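You operate a simulated robot arm through the tools that you are given. There is no shell and no other tool. Be economical: measure what you need, move in short steps, check, and stop when the job is done.

Carry out the task below with a simulated two-armed robot. There is one attempt and no reset: what you move stays moved.

## Task
Open the right grey locker door, fetch the thin brake pad from the top of the green bench and stand it on the right grey locker shelf, then shut the door. Put the green rag on the top of the green bench away on the top of the blue bench. Put the thick brake pad on the top of the green bench away on the shelf under the grey bench. Put one of the copper bars from the clear middle of the grey bench on top of the blue reel there. Put the brown board piece on the top of the green bench away on the shelf under the grey table. Take the tape measure and leave it on the green sheet on the top of the grey cabinet. Put the aluminium scrap from the top of the blue chest on the top of the white cabinet. Fetch the steel nut from the top of the grey table and set it on top of the silver block. Open the grey cabinet door, take the stop pin on the top of the grey cabinet and put it away on the upper shelf of the grey cabinet, then shut the door. Do these in any order. Set down upright: thin brake pad, tape measure.

It is judged by the outcome, as a careful person would: the job done as asked, and still so three seconds after it is handed in. It fails if anything else is knocked over, pushed out of place, dropped, spilled or broken. Flat cloth is picked up by pressing the open fingertips on it (5 to 10 N) and closing them slowly along it; thin cloth reads only 2 to 8 mm in the jaws.

## Robot
Two 7-joint arms with two-finger parallel grippers on one trunk, on a base that drives. Base frame: it is fixed to the floor where the robot stands at the start and does not move with it; the origin is under the middle of the robot, x ahead of it, y to its left, z up. Units: cm, degrees, N and s.
The left shoulder is at the start at [7, 13, 111.1], the right one opposite. With the tool pointing down near the work surface each hand reaches from about 22 to 52 cm from the robot's upright axis, wherever it stands, measured 20 degrees to its own side. Places, roughly: aluminium scrap (5x4x3 cm) [-180, -60, 90]; blue reel [150, -50, 100]; brown board piece (8x4x2 cm) [330, -10, 90]; copper bar (4x4x12 cm) [160, -50, 90]; green rag (10x6x4 cm) [510, -50, 90]; green sheet [675, 650, 100]; grey cabinet door [670, 610, 50]; right grey locker door [780, -40, 90]; right grey locker shelf (26x41 cm) [782, -62, 148]; shelf under the grey bench [90, -70, 20]; shelf under the grey table [-250, -80, 20]; silver block (5x5x3 cm) [-250, -60, 90]; steel nut (3x3x2 cm) [-240, -70, 90]; stop pin (3x3x9 cm) [680, 620, 100]; tape measure (8x4x7 cm) [660, 620, 100]; thick brake pad [500, -50, 100]; thin brake pad (6x3x9 cm) [370, -10, 90]; top of the blue bench [650, -50, 90]; top of the white cabinet (24x29 cm) [-282, 30, 110]; upper shelf of the grey cabinet [670, 630, 50]. Payload 1.57 kg a hand.
Tool frame (each hand has its own): the origin (TCP) lies between the finger pads and is the grasp point; the fingertips stand 3 cm ahead of it; z points along the fingers, y is the line along which they close. Largest opening 8 cm; finger width 1.7, thickness 1.2; the body of the gripper, 4 by 8.2 cm, starts 8 cm behind the TCP.
Orientation is told as [roll, pitch, yaw] about the base's x, y, z axes, in that order, counted from this pose: with the fingers straight down and closing along the base's y, the tool's x points along the base's -x, its y along +y and its z along -z.

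## Interface
- The arms move only by the tool arm_command. It takes "left_plan", "right_plan" or both (then of equal length, played together; a hand with none holds still); each is a list of rows, each a list of 7 numbers: the turn, a rotation vector about the base's x, y, z in degrees, then the shift along the base's x, y, z in cm, then the gripper command, from -1 (fully open) to 1 (shut), values between in proportion. In form: [[rx, ry, rz, dx, dy, dz, gripper], ...]. A call has 1 to 20 rows; each row is the pose to reach, as a shift and turn from the pose commanded when the call began. Rows are played at 5 a second. More than 5 cm and 8.6 degrees between two rows, or a gripper value outside its range, and nothing of the call is played. Where a pose cannot be reached the arm comes as near as it can. A force on the tool above 40 N (or 10 N above the force at the start of the call, whichever is more), or a blocked arm, ends the call early, and 0.2 s more pass. Each finger travels about 10.8 cm/s and halts on what it meets, pressing with about 42 N; the grip force reading is that of the motor and also rises with nothing between the fingers. The clock runs only during rows and for 0.2 s after the last one: add rows that repeat a pose to give the fingers time. It gives the time, the measured TCP pose, the force on the tool (base axes), the opening and the grip force at its end, in the units of the frame above (readings bear some noise), with the torque about the TCP (base axes, N m) and any sound that the robot's microphone picked up.
- Cameras (640 x 400 px; columns grow to the right, rows downward): "scene" is now at [14.51, -0.09, 135.99]; the picture's right is [-0.02, -1.00, 0.00], its down [-0.36, 0.01, -0.93] and it looks along [0.93, -0.02, -0.36] (base axes); focal length 260 px, centre (320, 200). "left" rides on the left gripper at [7.2, 0.7, -12.2] in its tool frame; the picture's right is [-0.09, 1.00, 0.00], its down [-0.84, -0.08, -0.54] and it looks along [-0.54, -0.05, 0.84] (tool axes); focal length 238 px, centre (320, 200). "right" rides on the right gripper at [7.2, -0.7, -12.2] in its tool frame; the picture's right is [0.09, 1.00, 0.00], its down [-0.84, 0.08, -0.54] and it looks along [-0.54, 0.05, 0.84] (tool axes); focal length 238 px, centre (320, 200). There is no depth. A picture from a camera that has moved, and an enlarged one, comes with that camera's place and axes in the base frame and with its lens.
- camera(camera): a new picture of that camera. It takes no simulated time.
- slide_trunk(by): slides the trunk up (or, below 0, down) by that many cm; the arms and the scene camera ride with it, the base frame stays. It gives what a move gives, with no picture.
- base_move(legs): drives the robot by 1 to 6 legs, each [ahead, left, turn to the left] in cm, cm and degrees, along the robot's own axes; the way and the turn of a leg run together, so that a leg with both is an arc; at most 150 cm and 180 degrees a leg. The arms and the cameras ride along, it lands a little off, and it stops where it bumps. It gives what a move gives.
- pan_tilt(pan, tilt): turns the head with the scene camera to pan (to the left, within 86 degrees either way) and tilt (down, from -29 to 69), counted from straight ahead of the robot. It gives what a move gives.
- zoom(camera, box): a new picture of the part [left, top, right, bottom] of that camera's present view, enlarged. It takes no simulated time.
- close_job(): hands the job in; it is judged then, once.

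Go step by step. Nothing tells you exact positions but the pictures and the camera data: compare them with the known pose of the tool, close in by small moves and look again before you grip or let go. The budget is 546 turns and 354 pictures, counting those below and the enlarged ones. Unless the task says otherwise, let go and move clear before handing in, and close with one line.

The tools are called after "Emit:" as a command line: name --argument value ..., lists and objects as JSON in quotes. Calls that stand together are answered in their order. arm_command: Moves the arms, as the interface text tells. Its arguments: {"type":"object","properties":{"left_plan":{"type":"array","items":{"type":"array","items":{"type":"number"}}},"right_plan":{"type":"array","items":{"type":"array","items":{"type":"number"}}}},"required":[]} The other tools are called the same way: slide_trunk (by) slides the trunk up or down; base_move (legs) drives the base; pan_tilt (pan, tilt) turns the head that bears the scene camera; camera (camera) takes a picture; zoom (camera, box) takes an enlarged picture of a part of a camera's view; close_job () hands the job in.

At the start:

```text
clock: 0.0
left_ee_pos: [38.01, 11.99, 114.6]
left_orientation: [0.0, 0.1, 0.0]
left_ft_force: [0.7, -0.3, -0.6]
left_wrist_torque: [-0.01, 0.0, 0.01]
left_gripper_width: 8.02
left_finger_force: 0.0
right_ee_pos: [39.46, -22.52, 114.36]
right_orientation: [0.0, -0.1, 0.0]
right_ft_force: [0.2, -1.1, -0.3]
right_wrist_torque: [-0.01, -0.03, 0.0]
right_gripper_width: 8.02
right_finger_force: 0.0
trunk travel left (down, up): [-74.8, 19.2]
robot x, y, heading: [0.19, -0.07, -0.1]
head pan, tilt: [-1.0, 21.1]
```

scene: 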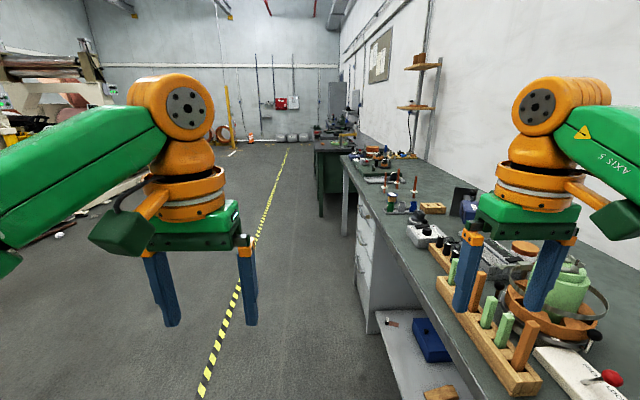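
right: 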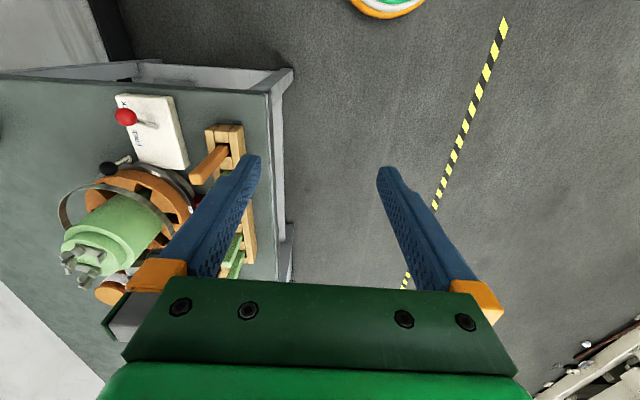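
left: 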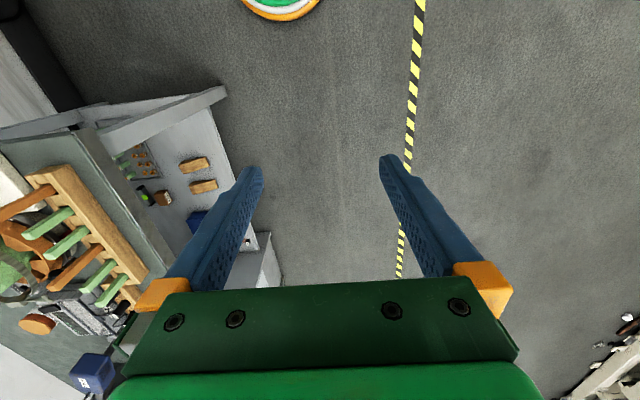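

I see the grey bench to my right with reel, racks and other things. I first look around at it with the head.

Emit:
pan_tilt --pan -50 --tilt 30

Emit:
camera --camera "scene"

Emit:
pan_tilt --pan -20 --tilt 15

Emit:
zoom --camera "scene" --box '[160, 100, 480, 300]'

```text
clock: 1.2
left_ee_pos: [37.92, 12.07, 114.45]
left_orientation: [0.0, -0.1, 0.0]
left_ft_force: [0.1, 0.7, 0.1]
left_wrist_torque: [0.04, 0.01, 0.01]
left_gripper_width: 8.01
left_finger_force: 0.3
right_ee_pos: [39.47, -22.44, 114.58]
right_orientation: [-0.1, 0.0, 0.1]
right_ft_force: [-0.7, -0.3, -0.6]
right_wrist_torque: [-0.01, 0.0, 0.02]
right_gripper_width: 7.99
right_finger_force: 0.1
trunk travel left (down, up): [-74.8, 19.2]
robot x, y, heading: [-0.06, 0.13, 0.2]
head pan, tilt: [-50.0, 30.0]
```

```text
350 pictures are left
camera scene: at [11.04, -6.85, 134.57], right [-0.77, -0.64, 0.0], down [-0.32, 0.38, -0.87], along [0.56, -0.66, -0.5], focal length 260 px, centre (320, 200)
```

scene: 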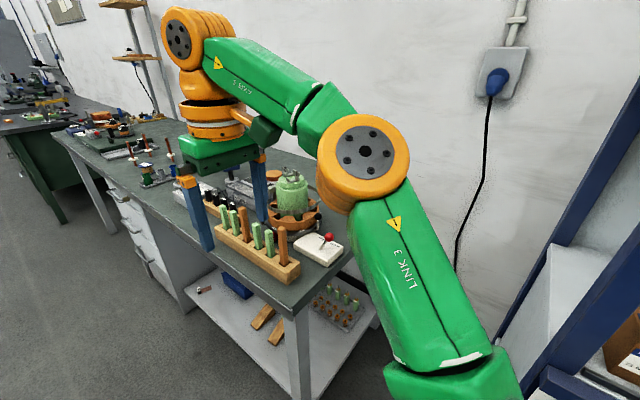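

```text
clock: 2.1
left_ee_pos: [37.89, 12.07, 114.54]
left_orientation: [0.0, 0.0, -0.1]
left_ft_force: [-0.2, 0.5, -0.8]
left_wrist_torque: [0.01, 0.01, 0.0]
left_gripper_width: 8.02
left_finger_force: 0.1
right_ee_pos: [39.52, -22.42, 114.55]
right_orientation: [0.0, -0.1, -0.1]
right_ft_force: [-0.5, -0.3, 0.7]
right_wrist_torque: [0.02, 0.02, 0.01]
right_gripper_width: 7.99
right_finger_force: 0.1
trunk travel left (down, up): [-74.8, 19.2]
robot x, y, heading: [0.05, 0.39, -0.1]
head pan, tilt: [-20.0, 15.0]
```

```text
2.00 times, centred on (320, 200) of scene
camera zoom: at [13.98, -3.14, 136.98], right [-0.34, -0.94, 0.0], down [-0.24, 0.09, -0.97], along [0.91, -0.33, -0.26], focal length 520 px, centre (320, 200)
```

zoom: 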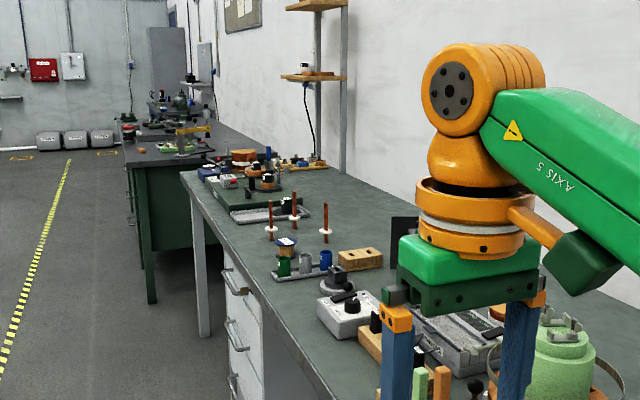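

Bench front edge is around y=-25. I raise the trunk, drive along the bench to the copper bars, and turn to face it.

Emit:
slide_trunk --by 15

Emit:
base_move --legs '[[0, 20, 0], [150, 0, 0], [20, 0, 0], [0, 0, -90]]'

Emit:
pan_tilt --pan 0 --tilt 45

Emit:
camera --camera "scene"

Emit:
camera --camera "right"

```text
clock: 3.9
left_ee_pos: [37.84, 11.93, 129.51]
left_orientation: [0.0, -0.1, 0.0]
left_ft_force: [0.9, -0.3, -1.0]
left_wrist_torque: [-0.01, 0.02, 0.01]
left_gripper_width: 8.0
left_finger_force: 0.0
right_ee_pos: [39.51, -22.63, 129.52]
right_orientation: [-0.1, -0.1, 0.1]
right_ft_force: [0.0, 0.5, 0.0]
right_wrist_torque: [0.02, -0.01, 0.02]
right_gripper_width: 8.01
right_finger_force: 0.0
trunk travel left (down, up): [-89.8, 4.2]
robot x, y, heading: [-0.44, -0.14, 0.2]
head pan, tilt: [-20.0, 15.0]
```

```text
clock: 17.5
left_ee_pos: [181.76, -18.75, 129.41]
left_orientation: [0.0, -0.1, -90.2]
left_ft_force: [0.4, 0.2, 0.1]
left_wrist_torque: [-0.01, 0.02, -0.04]
left_gripper_width: 7.99
left_finger_force: 0.1
right_ee_pos: [147.0, -20.17, 129.61]
right_orientation: [0.0, -0.1, -90.4]
right_ft_force: [-0.7, 1.1, 0.3]
right_wrist_torque: [0.0, 0.02, -0.01]
right_gripper_width: 8.02
right_finger_force: 0.1
trunk travel left (down, up): [-89.8, 4.2]
robot x, y, heading: [169.83, 19.36, -90.3]
head pan, tilt: [-20.0, 15.0]
```

```text
clock: 18.4
left_ee_pos: [181.69, -18.69, 129.47]
left_orientation: [-0.1, 0.1, -90.1]
left_ft_force: [-0.8, -0.6, -0.2]
left_wrist_torque: [0.0, 0.0, 0.0]
left_gripper_width: 8.01
left_finger_force: 0.0
right_ee_pos: [147.0, -20.14, 129.52]
right_orientation: [0.1, -0.1, -90.3]
right_ft_force: [0.4, 0.1, -0.8]
right_wrist_torque: [0.03, -0.02, 0.02]
right_gripper_width: 7.97
right_finger_force: 0.1
trunk travel left (down, up): [-89.8, 4.2]
robot x, y, heading: [170.18, 19.12, -90.4]
head pan, tilt: [0.0, 45.0]
```

```text
348 pictures are left
camera scene: at [169.91, 6.12, 147.31], right [-1.0, 0.01, 0.0], down [0.0, 0.71, -0.71], along [0.0, -0.71, -0.71], focal length 260 px, centre (320, 200)
```

scene: 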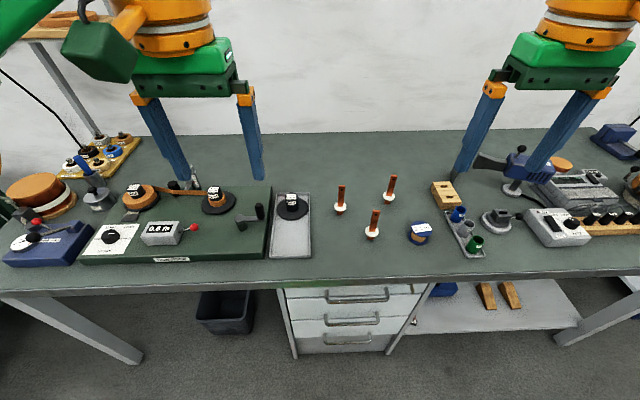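

```text
347 pictures are left
camera right: at [146.39, -13.03, 141.69], right [1.0, 0.09, 0.0], down [0.07, -0.84, 0.54], along [0.05, -0.54, -0.84], focal length 238 px, centre (320, 200)
```

right: 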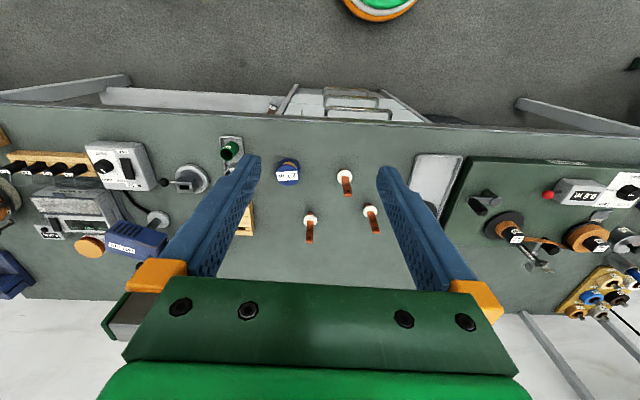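

The small blue reel is around (144,-35), and three copper bars stand near it. I zoom to see their shapes.

Emit:
zoom --camera "scene" --box '[300, 150, 460, 250]'

Emit:
zoom --camera "right" --box '[240, 140, 400, 240]'

```text
4.00 times, centred on (380, 200) of scene
camera zoom: at [169.91, 6.12, 147.31], right [-1.0, 0.01, 0.0], down [0.0, 0.71, -0.71], along [0.0, -0.71, -0.71], focal length 1040 px, centre (80, 200)
```

zoom: 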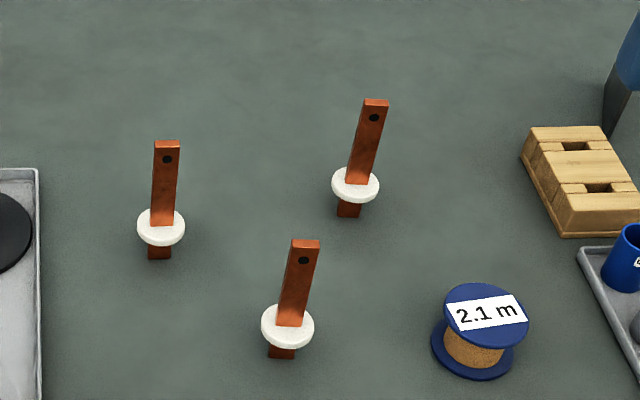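

```text
4.00 times, centred on (320, 190) of right
camera zoom: at [146.39, -13.03, 141.69], right [1.0, 0.09, 0.0], down [0.07, -0.84, 0.54], along [0.05, -0.54, -0.84], focal length 953 px, centre (320, 240)
```

zoom: 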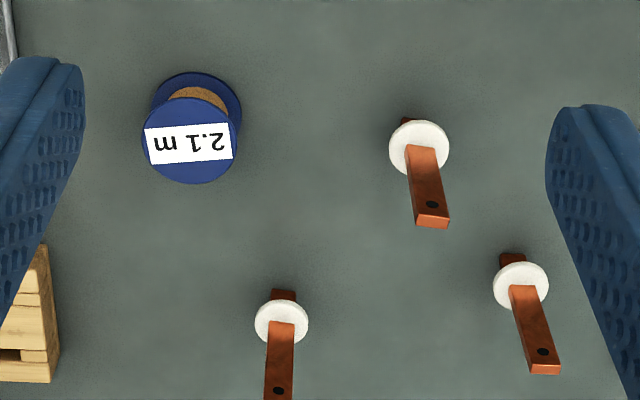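

Triangulating: bench top ≈86, bar B at (155,-39.5) with top ≈98, reel at (141,-40) with top ≈90. I drive closer.

Emit:
base_move --legs '[[17, 5, 0]]'

Emit:
camera --camera "right"

Emit:
camera --camera "scene"

```text
clock: 19.9
left_ee_pos: [186.51, -35.34, 129.7]
left_orientation: [0.0, -0.3, -90.1]
left_ft_force: [-0.1, -0.1, 0.0]
left_wrist_torque: [-0.02, -0.02, 0.01]
left_gripper_width: 7.99
left_finger_force: 0.2
right_ee_pos: [152.05, -36.74, 129.58]
right_orientation: [0.1, -0.3, -90.2]
right_ft_force: [0.5, 0.2, -0.4]
right_wrist_torque: [-0.02, 0.01, -0.04]
right_gripper_width: 8.01
right_finger_force: 0.1
trunk travel left (down, up): [-89.8, 4.2]
robot x, y, heading: [174.56, 2.44, -90.0]
head pan, tilt: [0.0, 45.0]
```

```text
344 pictures are left
camera right: at [151.28, -29.61, 141.79], right [1.0, 0.09, 0.0], down [0.07, -0.83, 0.55], along [0.05, -0.54, -0.84], focal length 238 px, centre (320, 200)
```

right: 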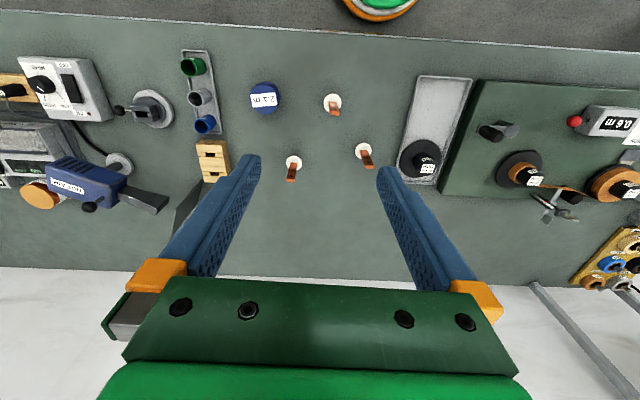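

```text
343 pictures are left
camera scene: at [174.76, -10.38, 147.35], right [-1.0, 0.0, 0.0], down [0.0, 0.7, -0.71], along [0.0, -0.71, -0.7], focal length 260 px, centre (320, 200)
```

scene: 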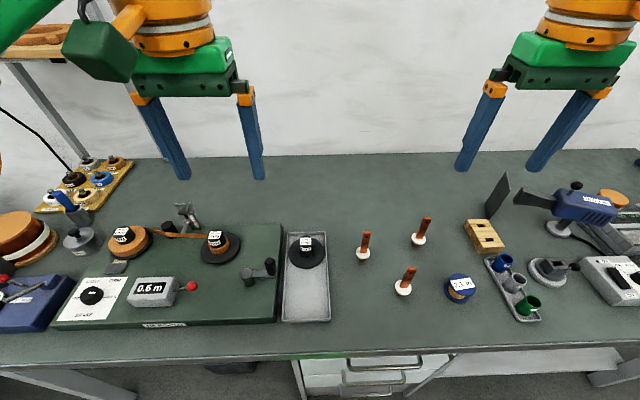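

I went the wrong way laterally (left is +x here); shifting 10 cm right.

Emit:
base_move --legs '[[1, -10, 0]]'

Emit:
camera --camera "right"

Emit:
zoom --camera "scene" --box '[300, 180, 500, 305]'

```text
clock: 21.1
left_ee_pos: [177.68, -36.69, 129.45]
left_orientation: [-0.4, 0.1, -89.9]
left_ft_force: [0.4, 1.0, 0.1]
left_wrist_torque: [-0.05, 0.04, 0.0]
left_gripper_width: 8.0
left_finger_force: 0.1
right_ee_pos: [143.19, -38.15, 129.74]
right_orientation: [-0.4, -0.1, -90.0]
right_ft_force: [0.3, -0.8, -0.2]
right_wrist_torque: [0.05, 0.05, 0.02]
right_gripper_width: 8.01
right_finger_force: 0.1
trunk travel left (down, up): [-89.8, 4.2]
robot x, y, heading: [165.21, 1.21, -90.2]
head pan, tilt: [0.0, 45.0]
```

```text
342 pictures are left
camera right: at [142.52, -31.04, 141.87], right [1.0, 0.09, -0.01], down [0.08, -0.84, 0.54], along [0.04, -0.54, -0.84], focal length 238 px, centre (320, 200)
```

right: 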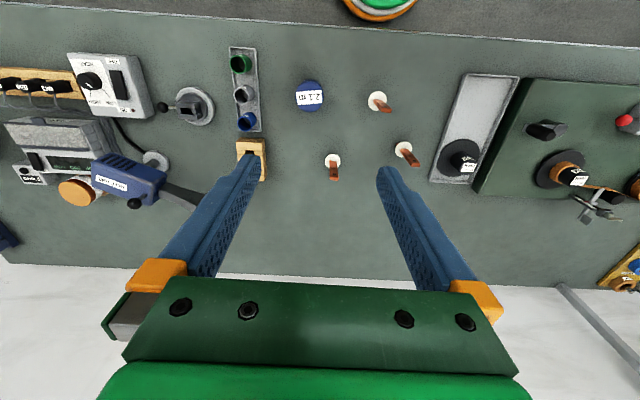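

```text
3.20 times, centred on (400, 242) of scene
camera zoom: at [165.99, -11.77, 147.31], right [-1.0, 0.0, 0.01], down [-0.01, 0.71, -0.71], along [0.0, -0.71, -0.71], focal length 832 px, centre (64, 64)
```

zoom: 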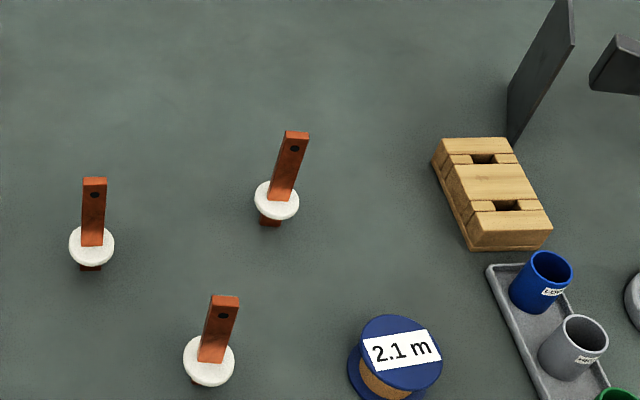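

Estimates agree. Right hand goes over bar B and descends partway.

Emit:
arm_command --right_plan '[[0, 0, 0, 4, -0.4, 0, -1], [0, 0, 0, 8, -0.8, 0, -1], [0, 0, 0, 12.1, -1.2, 0, -1], [0, 0, 0, 12.1, -1.2, -5, -1], [0, 0, 0, 12.1, -1.2, -10, -1], [0, 0, 0, 12.1, -1.2, -15, -1], [0, 0, 0, 12.1, -1.2, -20, -1], [0, 0, 0, 12.1, -1.2, -24, -1], [0, 0, 0, 12.1, -1.2, -24, -1]]'

Emit:
camera --camera "right"

Emit:
camera --camera "scene"

```text
clock: 23.1
left_ee_pos: [176.94, -36.6, 129.54]
left_orientation: [-0.1, 0.0, -89.9]
left_ft_force: [0.1, 0.0, -0.5]
left_wrist_torque: [0.01, 0.01, 0.01]
left_gripper_width: 7.99
left_finger_force: 0.1
right_ee_pos: [154.44, -39.46, 105.58]
right_orientation: [-0.1, -0.1, -90.1]
right_ft_force: [0.2, -0.6, -0.4]
right_wrist_torque: [0.0, 0.02, -0.02]
right_gripper_width: 7.99
right_finger_force: 0.0
trunk travel left (down, up): [-89.8, 4.2]
robot x, y, heading: [164.6, 0.95, -89.9]
head pan, tilt: [0.0, 45.0]
```

```text
340 pictures are left
camera right: at [153.72, -32.3, 117.73], right [1.0, 0.09, 0.0], down [0.08, -0.84, 0.54], along [0.05, -0.54, -0.84], focal length 238 px, centre (320, 200)
```

right: 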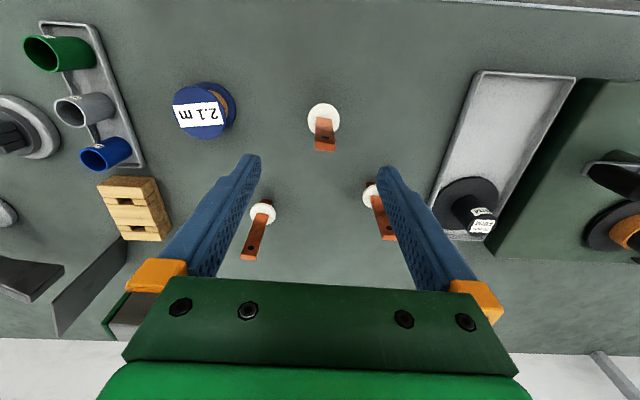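

```text
339 pictures are left
camera scene: at [165.11, -11.83, 147.3], right [-1.0, 0.0, 0.0], down [0.0, 0.71, -0.71], along [0.0, -0.71, -0.71], focal length 260 px, centre (320, 200)
```

scene: 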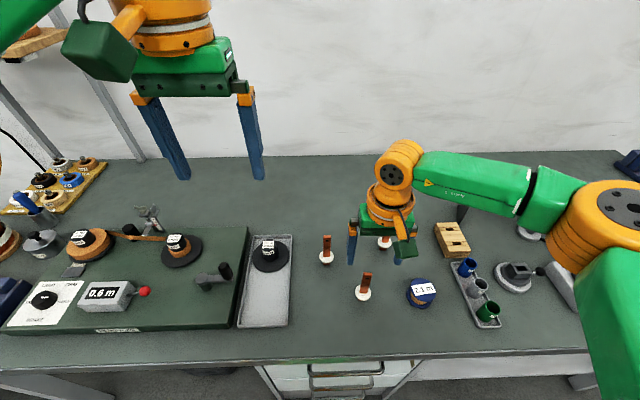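

Bar B stands directly under the hand. I descend to grasp height.

Emit:
arm_command --right_plan '[[0, 0, 0, 0.6, 0.2, -4, -1], [0, 0, 0, 0.6, 0.2, -7.5, -1], [0, 0, 0, 0.6, 0.2, -10.3, -1], [0, 0, 0, 0.6, 0.2, -10.3, -1]]'

Emit:
camera --camera "right"

```text
clock: 24.1
left_ee_pos: [176.8, -36.64, 129.44]
left_orientation: [0.0, -0.1, -89.9]
left_ft_force: [-0.8, -0.2, 0.0]
left_wrist_torque: [0.03, -0.02, -0.03]
left_gripper_width: 7.99
left_finger_force: 0.0
right_ee_pos: [154.99, -39.21, 95.04]
right_orientation: [0.0, -0.1, -90.0]
right_ft_force: [0.2, -0.1, 1.5]
right_wrist_torque: [-0.01, 0.02, -0.01]
right_gripper_width: 7.99
right_finger_force: 0.0
trunk travel left (down, up): [-89.8, 4.2]
robot x, y, heading: [164.81, 1.38, -90.0]
head pan, tilt: [0.0, 45.0]
```

```text
338 pictures are left
camera right: at [154.27, -32.09, 107.32], right [1.0, 0.09, 0.0], down [0.08, -0.84, 0.54], along [0.05, -0.54, -0.84], focal length 238 px, centre (320, 200)
```

right: 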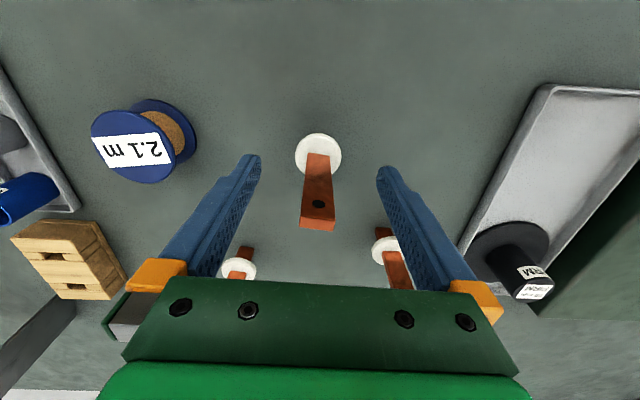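

Aligned; I close the fingers gradually.

Emit:
arm_command --right_plan '[[0, 0, 0, 0, -0.3, 0, -0.5], [0, 0, 0, 0, -0.3, 0, 0], [0, 0, 0, 0, -0.3, 0, 0.3], [0, 0, 0, 0, -0.3, 0, 0.5], [0, 0, 0, 0, -0.3, 0, 0.7], [0, 0, 0, 0, -0.3, 0, 1], [0, 0, 0, 0, -0.3, 0, 1], [0, 0, 0, 0, -0.3, 0, 1]]'

Emit:
camera --camera "right"

```text
clock: 25.9
left_ee_pos: [176.8, -36.74, 129.54]
left_orientation: [0.0, 0.0, -89.9]
left_ft_force: [0.1, 0.1, 0.3]
left_wrist_torque: [-0.01, -0.02, 0.02]
left_gripper_width: 8.01
left_finger_force: 0.1
right_ee_pos: [155.05, -39.4, 95.24]
right_orientation: [0.0, -0.1, -89.9]
right_ft_force: [0.3, -0.1, 0.6]
right_wrist_torque: [-0.02, 0.08, 0.0]
right_gripper_width: 1.79
right_finger_force: 32.2
trunk travel left (down, up): [-89.8, 4.2]
robot x, y, heading: [164.52, 0.84, -90.2]
head pan, tilt: [0.0, 45.0]
```

```text
337 pictures are left
camera right: at [154.3, -32.38, 107.38], right [1.0, 0.09, 0.0], down [0.08, -0.84, 0.54], along [0.05, -0.54, -0.84], focal length 238 px, centre (320, 200)
```

right: 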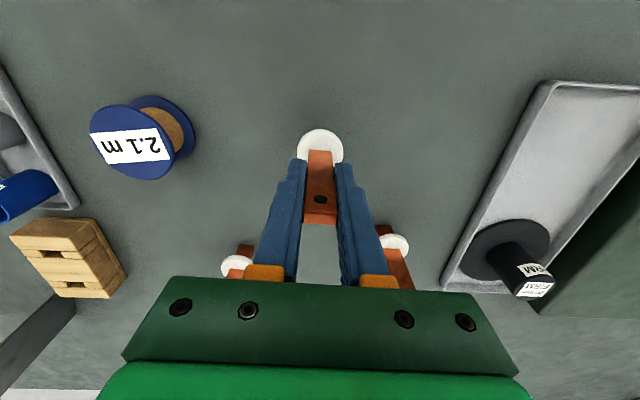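

Gripped (1.8 cm). Lift and carry over the reel, then look.

Emit:
arm_command --right_plan '[[0, 0, 0, 0, 0, 4, 1], [0, 0, 0, 0, 0, 9, 1], [0, 0, 0, -5, -0.1, 9, 1], [0, 0, 0, -10, -0.3, 9, 1], [0, 0, 0, -13.9, -0.4, 9, 1], [0, 0, 0, -13.9, -0.4, 9, 1]]'

Emit:
camera --camera "right"

Emit:
zoom --camera "scene" --box '[340, 180, 500, 320]'

```text
clock: 27.3
left_ee_pos: [176.98, -36.79, 129.45]
left_orientation: [0.0, 0.0, -89.9]
left_ft_force: [0.2, 0.2, -0.3]
left_wrist_torque: [-0.01, 0.0, -0.01]
left_gripper_width: 8.01
left_finger_force: 0.2
right_ee_pos: [140.95, -40.08, 104.36]
right_orientation: [0.0, -0.1, -89.9]
right_ft_force: [0.0, 0.1, -1.9]
right_wrist_torque: [-0.01, 0.02, 0.0]
right_gripper_width: 1.73
right_finger_force: 31.8
trunk travel left (down, up): [-89.8, 4.2]
robot x, y, heading: [164.77, 1.57, -90.1]
head pan, tilt: [0.0, 45.0]
```

```text
336 pictures are left
camera right: at [140.19, -32.99, 116.5], right [1.0, 0.09, 0.0], down [0.08, -0.84, 0.54], along [0.05, -0.54, -0.84], focal length 238 px, centre (320, 200)
```

right: 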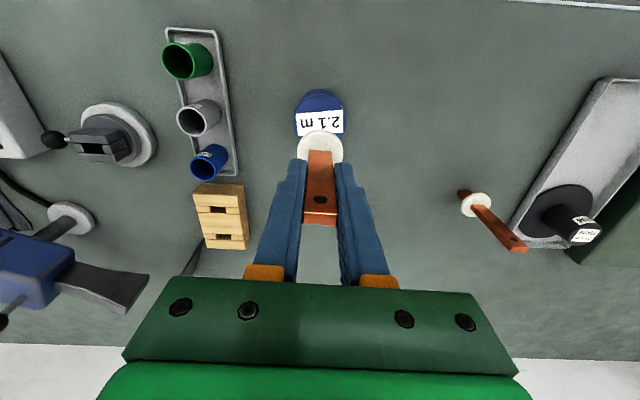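

```text
2.86 times, centred on (420, 250) of scene
camera zoom: at [165.1, -11.89, 147.3], right [-1.0, 0.0, 0.0], down [0.0, 0.71, -0.71], along [0.0, -0.71, -0.71], focal length 743 px, centre (34, 57)
```

zoom: 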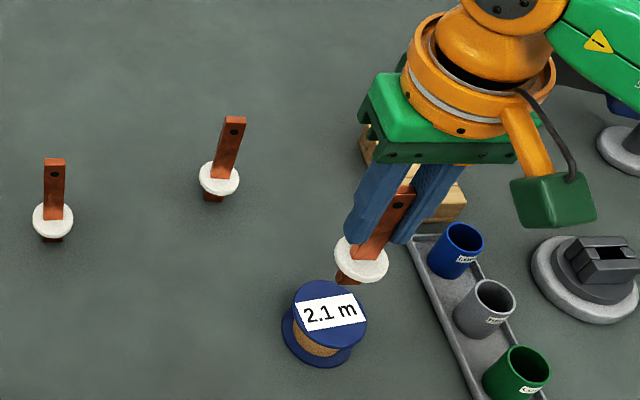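

The bar is centred over the reel. I lower it slowly until contact.

Emit:
arm_command --right_plan '[[0, 0, 0, 0.2, 0.1, -2, 1], [0, 0, 0, 0.2, 0.1, -3.5, 1], [0, 0, 0, 0.2, 0.1, -4.2, 1], [0, 0, 0, 0.2, 0.1, -4.6, 1], [0, 0, 0, 0.2, 0.1, -4.6, 1]]'

Emit:
zoom --camera "scene" --box '[340, 180, 500, 320]'

```text
clock: 28.5
left_ee_pos: [176.74, -36.62, 129.54]
left_orientation: [0.0, 0.0, -89.9]
left_ft_force: [-0.1, 1.0, -0.1]
left_wrist_torque: [0.04, 0.0, 0.01]
left_gripper_width: 8.0
left_finger_force: 0.0
right_ee_pos: [141.28, -39.89, 99.59]
right_orientation: [0.0, -0.1, -89.9]
right_ft_force: [0.3, -0.6, -0.7]
right_wrist_torque: [0.0, 0.0, 0.03]
right_gripper_width: 1.77
right_finger_force: 32.9
trunk travel left (down, up): [-89.8, 4.2]
robot x, y, heading: [164.82, 1.49, -89.8]
head pan, tilt: [0.0, 45.0]
```

```text
2.86 times, centred on (420, 250) of scene
camera zoom: at [165.01, -11.89, 147.3], right [-1.0, 0.0, 0.0], down [0.0, 0.71, -0.71], along [0.0, -0.71, -0.71], focal length 743 px, centre (34, 57)
```

zoom: 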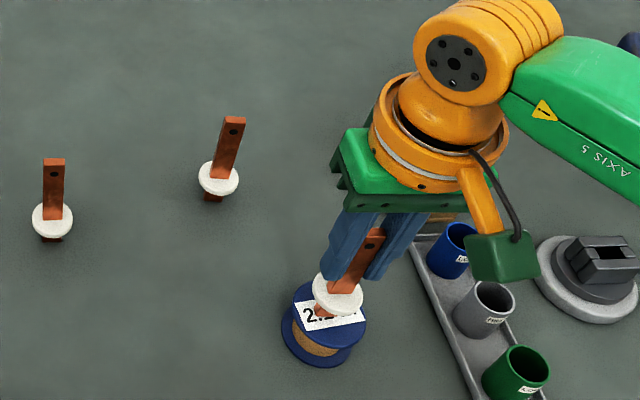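

Bar base nearly centred on the label. Continue lowering in fine steps.

Emit:
arm_command --right_plan '[[0, 0, 0, 0, 0, -0.2, 1], [0, 0, 0, 0, 0, -0.4, 1], [0, 0, 0, 0, 0, -0.4, 1]]'

```text
clock: 29.3
left_ee_pos: [176.87, -36.4, 129.54]
left_orientation: [0.0, -0.1, -89.9]
left_ft_force: [-0.2, -0.2, 0.4]
left_wrist_torque: [0.02, 0.0, 0.0]
left_gripper_width: 7.99
left_finger_force: 0.0
right_ee_pos: [141.35, -39.69, 99.31]
right_orientation: [0.0, -0.4, -90.1]
right_ft_force: [-4.1, -4.4, 16.8]
right_wrist_torque: [-0.35, 0.33, 0.0]
right_gripper_width: 1.77
right_finger_force: 32.3
trunk travel left (down, up): [-89.8, 4.2]
robot x, y, heading: [164.53, 1.6, -90.3]
head pan, tilt: [0.0, 45.0]
```

Contact. I relieve the pressure a little and open slowly.

Emit:
arm_command --right_plan '[[0, 0, 0, 0, 0, 0.2, 1], [0, 0, 0, 0, 0, 0.2, 1]]'

Emit:
zoom --camera "scene" --box '[370, 230, 450, 290]'

```text
clock: 29.9
left_ee_pos: [176.99, -36.62, 129.36]
left_orientation: [-0.1, 0.0, -89.9]
left_ft_force: [-0.4, 0.4, -1.0]
left_wrist_torque: [-0.01, 0.04, 0.02]
left_gripper_width: 8.02
left_finger_force: 0.0
right_ee_pos: [141.39, -39.71, 99.45]
right_orientation: [0.1, 0.0, -90.0]
right_ft_force: [-0.2, -0.7, 4.2]
right_wrist_torque: [-0.04, -0.01, -0.02]
right_gripper_width: 1.73
right_finger_force: 32.3
trunk travel left (down, up): [-89.8, 4.2]
robot x, y, heading: [164.39, 1.33, -89.9]
head pan, tilt: [0.0, 45.0]
```

```text
6.67 times, centred on (410, 260) of scene
camera zoom: at [165.1, -11.78, 147.29], right [-1.0, 0.0, 0.0], down [0.0, 0.71, -0.71], along [0.0, -0.71, -0.71], focal length 1733 px, centre (-280, -200)
```

zoom: 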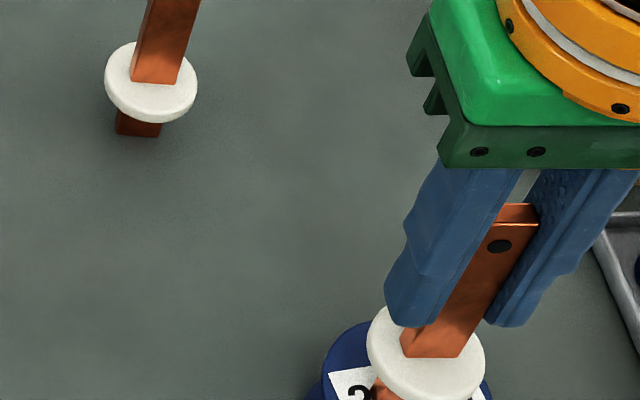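

Light contact remains. Open and rise.

Emit:
arm_command --right_plan '[[0, 0, 0, 0, 0, 0, 0.5], [0, 0, 0, 0, 0, 0, 0.3], [0, 0, 0, 0, 0, 0, -0.2], [0, 0, 0, 0, 0, 0, -0.6], [0, 0, 0, 0, 0, 4, -0.6], [0, 0, 0, 0, 0, 8, -0.6], [0, 0, 0, 0, 0, 13, -0.6]]'

Emit:
zoom --camera "scene" --box '[340, 180, 500, 320]'

Emit:
camera --camera "right"

```text
clock: 31.5
left_ee_pos: [176.95, -36.72, 129.51]
left_orientation: [-0.2, 0.1, -89.9]
left_ft_force: [0.6, -0.4, 0.1]
left_wrist_torque: [-0.03, 0.05, 0.0]
left_gripper_width: 7.97
left_finger_force: 0.1
right_ee_pos: [141.3, -39.68, 112.42]
right_orientation: [0.0, -0.1, -89.9]
right_ft_force: [0.1, 0.3, 0.1]
right_wrist_torque: [0.03, -0.01, -0.01]
right_gripper_width: 6.42
right_finger_force: 0.1
trunk travel left (down, up): [-89.8, 4.2]
robot x, y, heading: [164.63, 1.34, -89.9]
head pan, tilt: [0.0, 45.0]
```

```text
2.86 times, centred on (420, 250) of scene
camera zoom: at [165.11, -11.8, 147.3], right [-1.0, 0.0, 0.0], down [0.0, 0.71, -0.71], along [0.0, -0.71, -0.71], focal length 743 px, centre (34, 57)
```

zoom: 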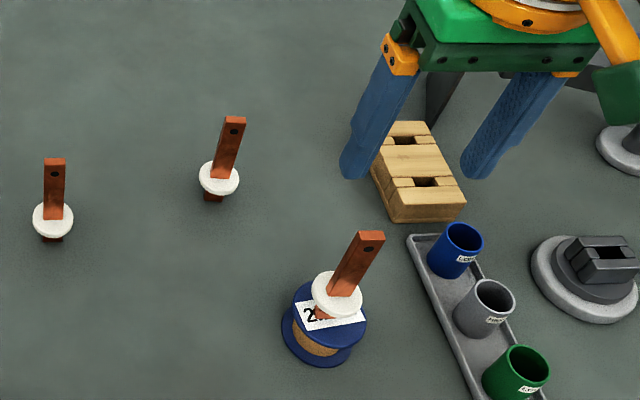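

```text
331 pictures are left
camera right: at [140.62, -32.58, 124.62], right [1.0, 0.09, 0.0], down [0.08, -0.84, 0.54], along [0.05, -0.54, -0.84], focal length 238 px, centre (320, 200)
```

right: 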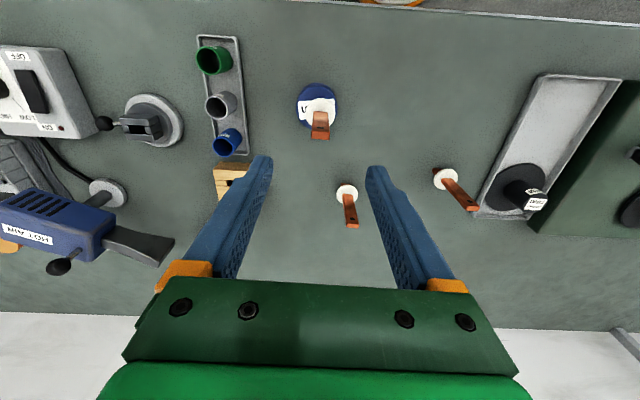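

Bar stands on the reel. I raise the hand, back out and strafe along to the green bench.

Emit:
arm_command --right_plan '[[0, 0, 0, 0, 0, 4, -1], [0, 0, 0, 0, 0, 9, -1], [0, 0, 0, 0, 0, 13, -1], [0, 0, 0, 0, 0, 17, -1]]'

Emit:
base_move --legs '[[-50, 0, 0], [0, 150, 0], [0, 30, 0]]'

Emit:
camera --camera "scene"

Emit:
camera --camera "right"

```text
clock: 32.5
left_ee_pos: [176.96, -36.62, 129.45]
left_orientation: [-0.2, -0.1, -89.9]
left_ft_force: [0.4, 0.4, 0.1]
left_wrist_torque: [0.0, -0.02, -0.03]
left_gripper_width: 8.0
left_finger_force: 0.1
right_ee_pos: [141.67, -39.33, 129.28]
right_orientation: [-0.1, -0.3, -89.9]
right_ft_force: [0.8, -0.6, 0.6]
right_wrist_torque: [0.0, -0.03, 0.01]
right_gripper_width: 8.0
right_finger_force: 0.1
right hand out of reach, approached as far as the arm can: row 4
trunk travel left (down, up): [-89.8, 4.2]
robot x, y, heading: [164.78, 1.32, -89.8]
head pan, tilt: [0.0, 45.0]
```

```text
clock: 44.2
left_ee_pos: [357.32, 13.66, 129.4]
left_orientation: [0.0, 0.0, -90.7]
left_ft_force: [-0.4, -0.7, -0.2]
left_wrist_torque: [-0.02, 0.0, 0.01]
left_gripper_width: 8.0
left_finger_force: 0.0
right_ee_pos: [321.85, 11.31, 128.98]
right_orientation: [0.2, -0.2, -90.7]
right_ft_force: [0.2, -1.7, -0.9]
right_wrist_torque: [0.01, -0.02, -0.01]
right_gripper_width: 7.97
right_finger_force: 0.0
trunk travel left (down, up): [-89.8, 4.2]
robot x, y, heading: [346.36, 51.82, -90.8]
head pan, tilt: [0.0, 45.0]
```

```text
330 pictures are left
camera scene: at [345.72, 38.55, 147.3], right [-1.0, 0.01, 0.0], down [0.01, 0.71, -0.71], along [-0.01, -0.71, -0.71], focal length 260 px, centre (320, 200)
```

scene: 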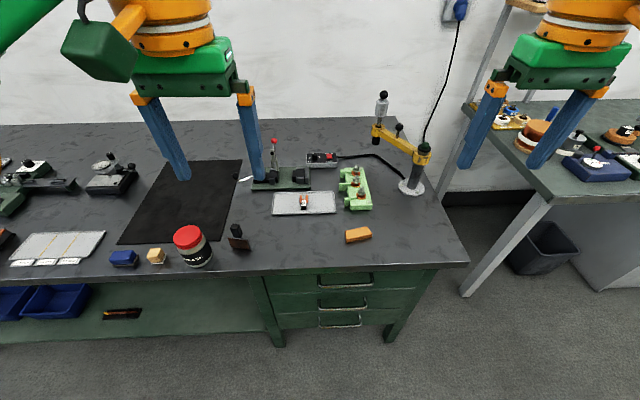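

```text
329 pictures are left
camera right: at [321.24, 18.48, 141.23], right [1.0, 0.08, 0.0], down [0.07, -0.84, 0.54], along [0.05, -0.54, -0.84], focal length 238 px, centre (320, 200)
```

right: 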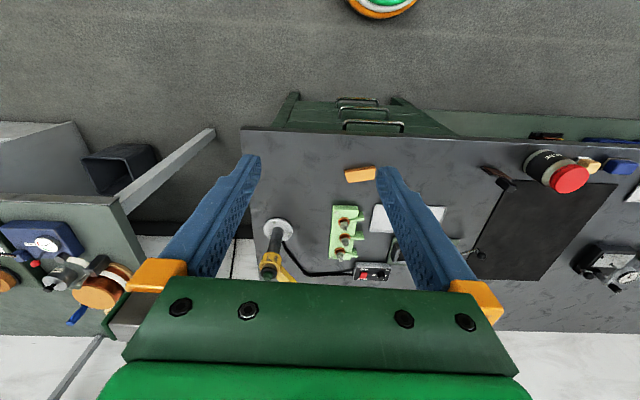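

I see the brown board (orange wedge) and what looks like the thin brake pad at the front edge. Zooming.

Emit:
zoom --camera "scene" --box '[160, 200, 400, 290]'

Emit:
zoom --camera "left" --box '[160, 80, 480, 280]'

```text
2.67 times, centred on (280, 245) of scene
camera zoom: at [345.72, 38.55, 147.3], right [-1.0, 0.01, 0.0], down [0.01, 0.71, -0.71], along [-0.01, -0.71, -0.71], focal length 693 px, centre (427, 80)
```

zoom: 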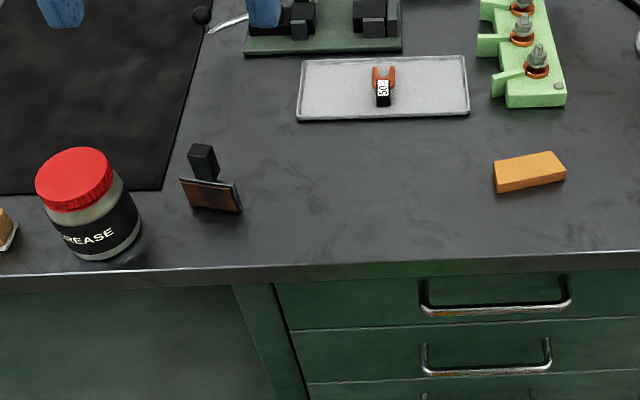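

```text
2.00 times, centred on (320, 180) of left
camera zoom: at [358.03, 20.71, 141.75], right [0.99, -0.1, 0.0], down [-0.09, -0.84, 0.54], along [-0.05, -0.54, -0.84], focal length 477 px, centre (320, 240)
```

zoom: 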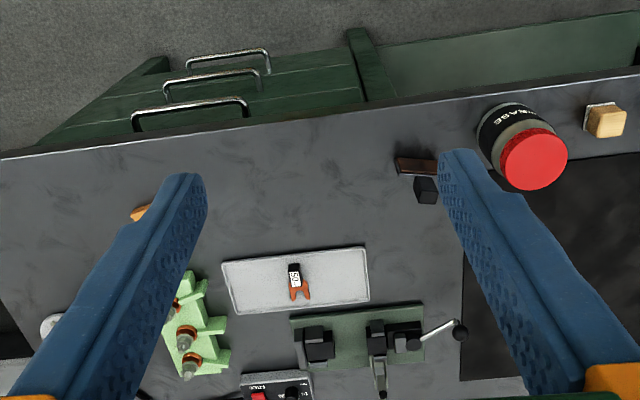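

The thin pad is a plate with a black block on top, near the bench front. Before deciding on its grip I survey further along: rag and thick pad.

Emit:
base_move --legs '[[0, 150, 1]]'

Emit:
camera --camera "scene"

```text
clock: 51.7
left_ee_pos: [509.52, 13.13, 129.48]
left_orientation: [0.0, 0.0, -89.7]
left_ft_force: [0.3, 0.1, 0.3]
left_wrist_torque: [0.03, -0.03, 0.03]
left_gripper_width: 8.0
left_finger_force: 0.0
right_ee_pos: [474.02, 10.32, 129.09]
right_orientation: [0.1, -0.2, -89.9]
right_ft_force: [0.0, -1.4, 0.8]
right_wrist_torque: [0.01, -0.01, 0.04]
right_gripper_width: 8.0
right_finger_force: 0.1
trunk travel left (down, up): [-89.8, 4.2]
robot x, y, heading: [497.5, 50.95, -90.1]
head pan, tilt: [0.0, 45.0]
```

```text
326 pictures are left
camera scene: at [497.53, 37.89, 147.3], right [-1.0, 0.0, 0.0], down [0.0, 0.71, -0.71], along [0.0, -0.71, -0.71], focal length 260 px, centre (320, 200)
```

scene: 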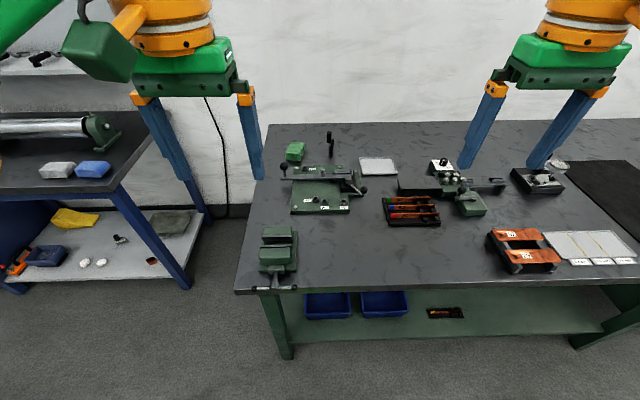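

I zoom to identify the green rag and the thick brake pad.

Emit:
zoom --camera "scene" --box '[240, 120, 400, 220]'

Emit:
zoom --camera "scene" --box '[380, 130, 580, 290]'

```text
4.00 times, centred on (320, 170) of scene
camera zoom: at [497.53, 37.89, 147.3], right [-1.0, 0.0, 0.0], down [0.0, 0.71, -0.71], along [0.0, -0.71, -0.71], focal length 1040 px, centre (320, 320)
```

zoom: 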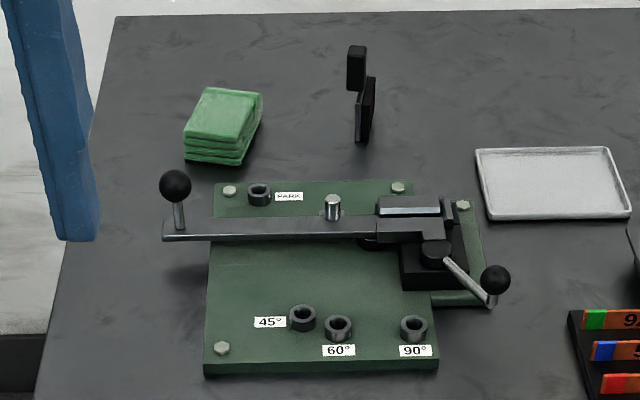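

```text
2.50 times, centred on (480, 210) of scene
camera zoom: at [497.53, 37.89, 147.3], right [-1.0, 0.0, 0.0], down [0.0, 0.71, -0.71], along [0.0, -0.71, -0.71], focal length 650 px, centre (-80, 175)
```

zoom: 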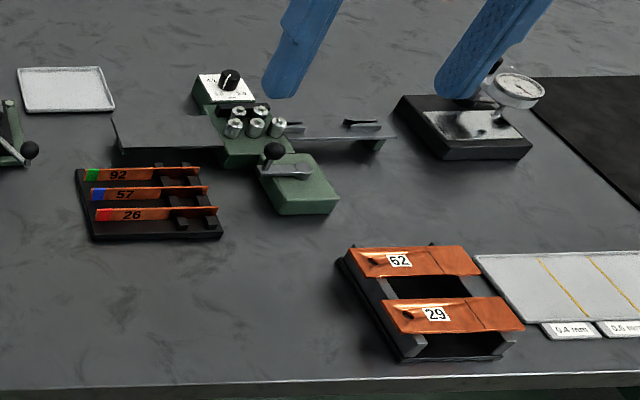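

The rag and thick pad are deep on the bench (y≈-47), beyond normal reach from the front. I check how big my base is to see how near I can get.

Emit:
pan_tilt --pan 0 --tilt 69

Emit:
camera --camera "scene"

Emit:
pan_tilt --pan 60 --tilt 25

Emit:
camera --camera "scene"

```text
clock: 52.6
left_ee_pos: [509.49, 13.02, 129.52]
left_orientation: [-0.1, 0.1, -89.7]
left_ft_force: [-0.2, 0.1, 0.4]
left_wrist_torque: [-0.01, 0.0, 0.0]
left_gripper_width: 7.96
left_finger_force: 0.0
right_ee_pos: [474.19, 10.44, 129.11]
right_orientation: [0.0, -0.3, -89.8]
right_ft_force: [-0.3, 0.6, 0.2]
right_wrist_torque: [-0.02, 0.03, -0.01]
right_gripper_width: 7.99
right_finger_force: 0.0
trunk travel left (down, up): [-89.8, 4.2]
robot x, y, heading: [497.32, 51.01, -89.9]
head pan, tilt: [0.0, 68.8]
```

```text
323 pictures are left
camera scene: at [497.63, 40.43, 144.42], right [-1.0, 0.0, 0.0], down [0.0, 0.93, -0.36], along [0.0, -0.36, -0.93], focal length 260 px, centre (320, 200)
```

scene: 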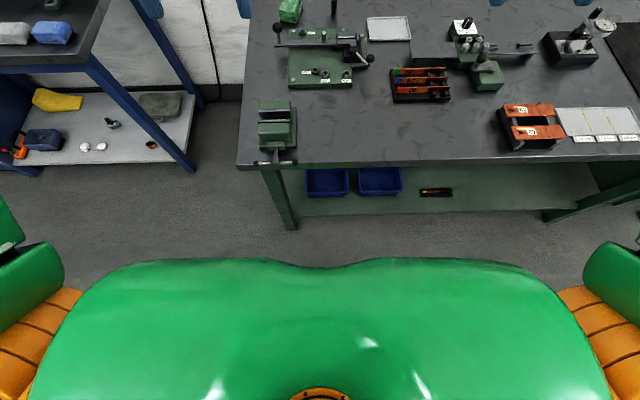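

```text
clock: 53.9
left_ee_pos: [509.43, 13.24, 129.46]
left_orientation: [-0.1, 0.0, -89.7]
left_ft_force: [0.4, -0.5, -0.4]
left_wrist_torque: [0.03, 0.04, -0.03]
left_gripper_width: 7.99
left_finger_force: 0.1
right_ee_pos: [474.09, 10.38, 129.1]
right_orientation: [0.0, -0.1, -89.9]
right_ft_force: [-0.7, -0.2, 0.3]
right_wrist_torque: [-0.01, 0.01, -0.04]
right_gripper_width: 8.0
right_finger_force: 0.0
trunk travel left (down, up): [-89.8, 4.2]
robot x, y, heading: [497.59, 51.01, -89.9]
head pan, tilt: [60.0, 25.0]
```

```text
322 pictures are left
camera scene: at [505.58, 41.42, 150.36], right [-0.5, -0.87, 0.0], down [-0.37, 0.21, -0.91], along [0.79, -0.45, -0.42], focal length 260 px, centre (320, 200)
```

scene: 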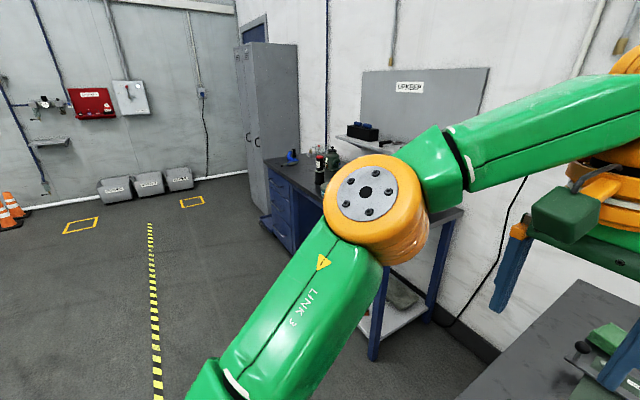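

The base is a round one of about 21 cm radius, and a ~47 cm gap lies between the green bench end (x≈519) and the blue bench (x≈566). I'll come in from the gap to reach rag. First turn to face -x outside of the gap.

Emit:
base_move --legs '[[0, 36, 0], [0, 0, -80]]'

Emit:
pan_tilt --pan 60 --tilt 55

Emit:
camera --camera "scene"

Emit:
pan_tilt --pan 86 --tilt 55

Emit:
camera --camera "scene"

```text
clock: 59.6
left_ee_pos: [497.88, 32.01, 129.5]
left_orientation: [-0.1, -0.1, -169.3]
left_ft_force: [-0.8, -0.1, -0.2]
left_wrist_torque: [0.0, 0.01, -0.01]
left_gripper_width: 8.0
left_finger_force: 0.1
right_ee_pos: [488.78, 66.55, 129.06]
right_orientation: [0.0, -0.1, -169.4]
right_ft_force: [0.0, 0.2, 0.5]
right_wrist_torque: [0.01, 0.02, 0.02]
right_gripper_width: 8.0
right_finger_force: 0.2
trunk travel left (down, up): [-89.8, 4.2]
robot x, y, heading: [533.03, 51.34, -169.2]
head pan, tilt: [60.0, 25.0]
```

```text
clock: 60.5
left_ee_pos: [497.88, 32.19, 129.51]
left_orientation: [-0.1, 0.0, -169.2]
left_ft_force: [0.7, 0.5, 0.6]
left_wrist_torque: [-0.03, 0.01, -0.02]
left_gripper_width: 8.01
left_finger_force: 0.1
right_ee_pos: [488.81, 66.55, 128.96]
right_orientation: [0.0, -0.2, -169.4]
right_ft_force: [0.3, 0.2, 0.7]
right_wrist_torque: [-0.01, -0.01, -0.01]
right_gripper_width: 7.99
right_finger_force: 0.0
trunk travel left (down, up): [-89.8, 4.2]
robot x, y, heading: [532.83, 50.61, -169.2]
head pan, tilt: [60.0, 55.0]
```

```text
321 pictures are left
camera scene: at [525.86, 43.36, 145.97], right [-0.94, 0.33, 0.0], down [0.27, 0.77, -0.57], along [-0.19, -0.54, -0.82], focal length 260 px, centre (320, 200)
```

scene: 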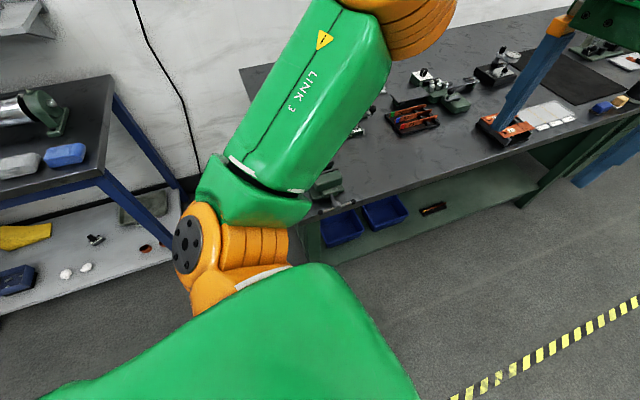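

```text
clock: 61.4
left_ee_pos: [498.06, 32.26, 129.51]
left_orientation: [0.0, -0.1, -169.3]
left_ft_force: [0.1, -0.2, -0.7]
left_wrist_torque: [0.01, 0.0, -0.01]
left_gripper_width: 8.0
left_finger_force: 0.0
right_ee_pos: [488.75, 66.51, 129.13]
right_orientation: [-0.1, -0.2, -169.4]
right_ft_force: [-0.3, -0.1, 0.0]
right_wrist_torque: [0.01, -0.02, 0.06]
right_gripper_width: 7.98
right_finger_force: 0.0
trunk travel left (down, up): [-89.8, 4.2]
robot x, y, heading: [532.96, 50.88, -169.3]
head pan, tilt: [85.9, 55.0]
```

```text
320 pictures are left
camera scene: at [529.07, 42.99, 145.96], right [-0.99, -0.11, 0.0], down [-0.09, 0.81, -0.57], along [0.07, -0.57, -0.82], focal length 260 px, centre (320, 200)
```

scene: 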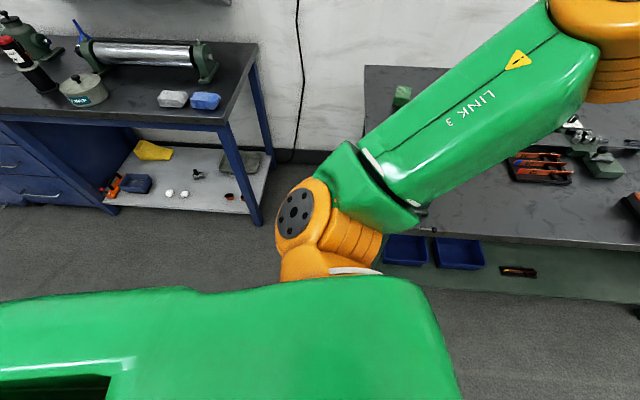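

Clearances look fine. I strafe left into the mouth of the gap.

Emit:
base_move --legs '[[0, 62, 0]]'

Emit:
pan_tilt --pan 35 --tilt 50

Emit:
camera --camera "scene"

Emit:
camera --camera "left"

```text
clock: 65.0
left_ee_pos: [508.75, -28.8, 129.48]
left_orientation: [0.1, 0.0, -170.1]
left_ft_force: [-0.1, 0.7, -1.2]
left_wrist_torque: [-0.04, 0.01, 0.03]
left_gripper_width: 8.01
left_finger_force: 0.0
right_ee_pos: [500.15, 5.53, 129.12]
right_orientation: [0.1, -0.3, -170.2]
right_ft_force: [0.4, 0.3, -0.5]
right_wrist_torque: [-0.01, -0.02, -0.01]
right_gripper_width: 8.02
right_finger_force: 0.0
trunk travel left (down, up): [-89.8, 4.2]
robot x, y, heading: [544.03, -10.62, -169.9]
head pan, tilt: [85.9, 55.0]
```

```text
clock: 66.1
left_ee_pos: [508.83, -29.0, 129.44]
left_orientation: [0.0, 0.0, -170.1]
left_ft_force: [0.0, -0.1, -0.2]
left_wrist_torque: [0.02, -0.02, 0.03]
left_gripper_width: 8.02
left_finger_force: 0.0
right_ee_pos: [500.33, 5.38, 129.03]
right_orientation: [-0.1, -0.2, -170.2]
right_ft_force: [0.9, 0.4, 0.2]
right_wrist_torque: [0.02, 0.04, -0.02]
right_gripper_width: 8.0
right_finger_force: 0.0
trunk travel left (down, up): [-89.8, 4.2]
robot x, y, heading: [544.22, -10.55, -170.1]
head pan, tilt: [35.0, 50.0]
```

```text
319 pictures are left
camera scene: at [533.96, -16.91, 146.61], right [-0.71, 0.71, 0.0], down [0.54, 0.54, -0.64], along [-0.46, -0.45, -0.77], focal length 260 px, centre (320, 200)
```

scene: 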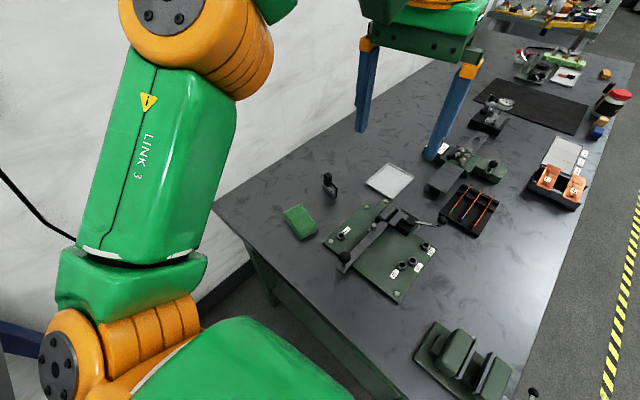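

```text
318 pictures are left
camera left: at [516.02, -28.51, 141.72], right [0.08, -1.0, 0.0], down [-0.84, -0.07, 0.54], along [-0.54, -0.04, -0.84], focal length 238 px, centre (320, 200)
```

left: 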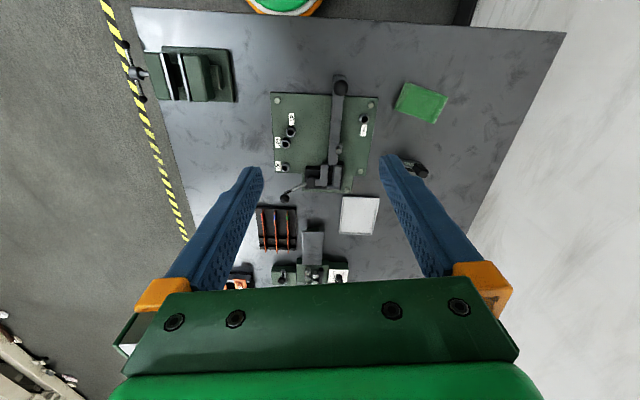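

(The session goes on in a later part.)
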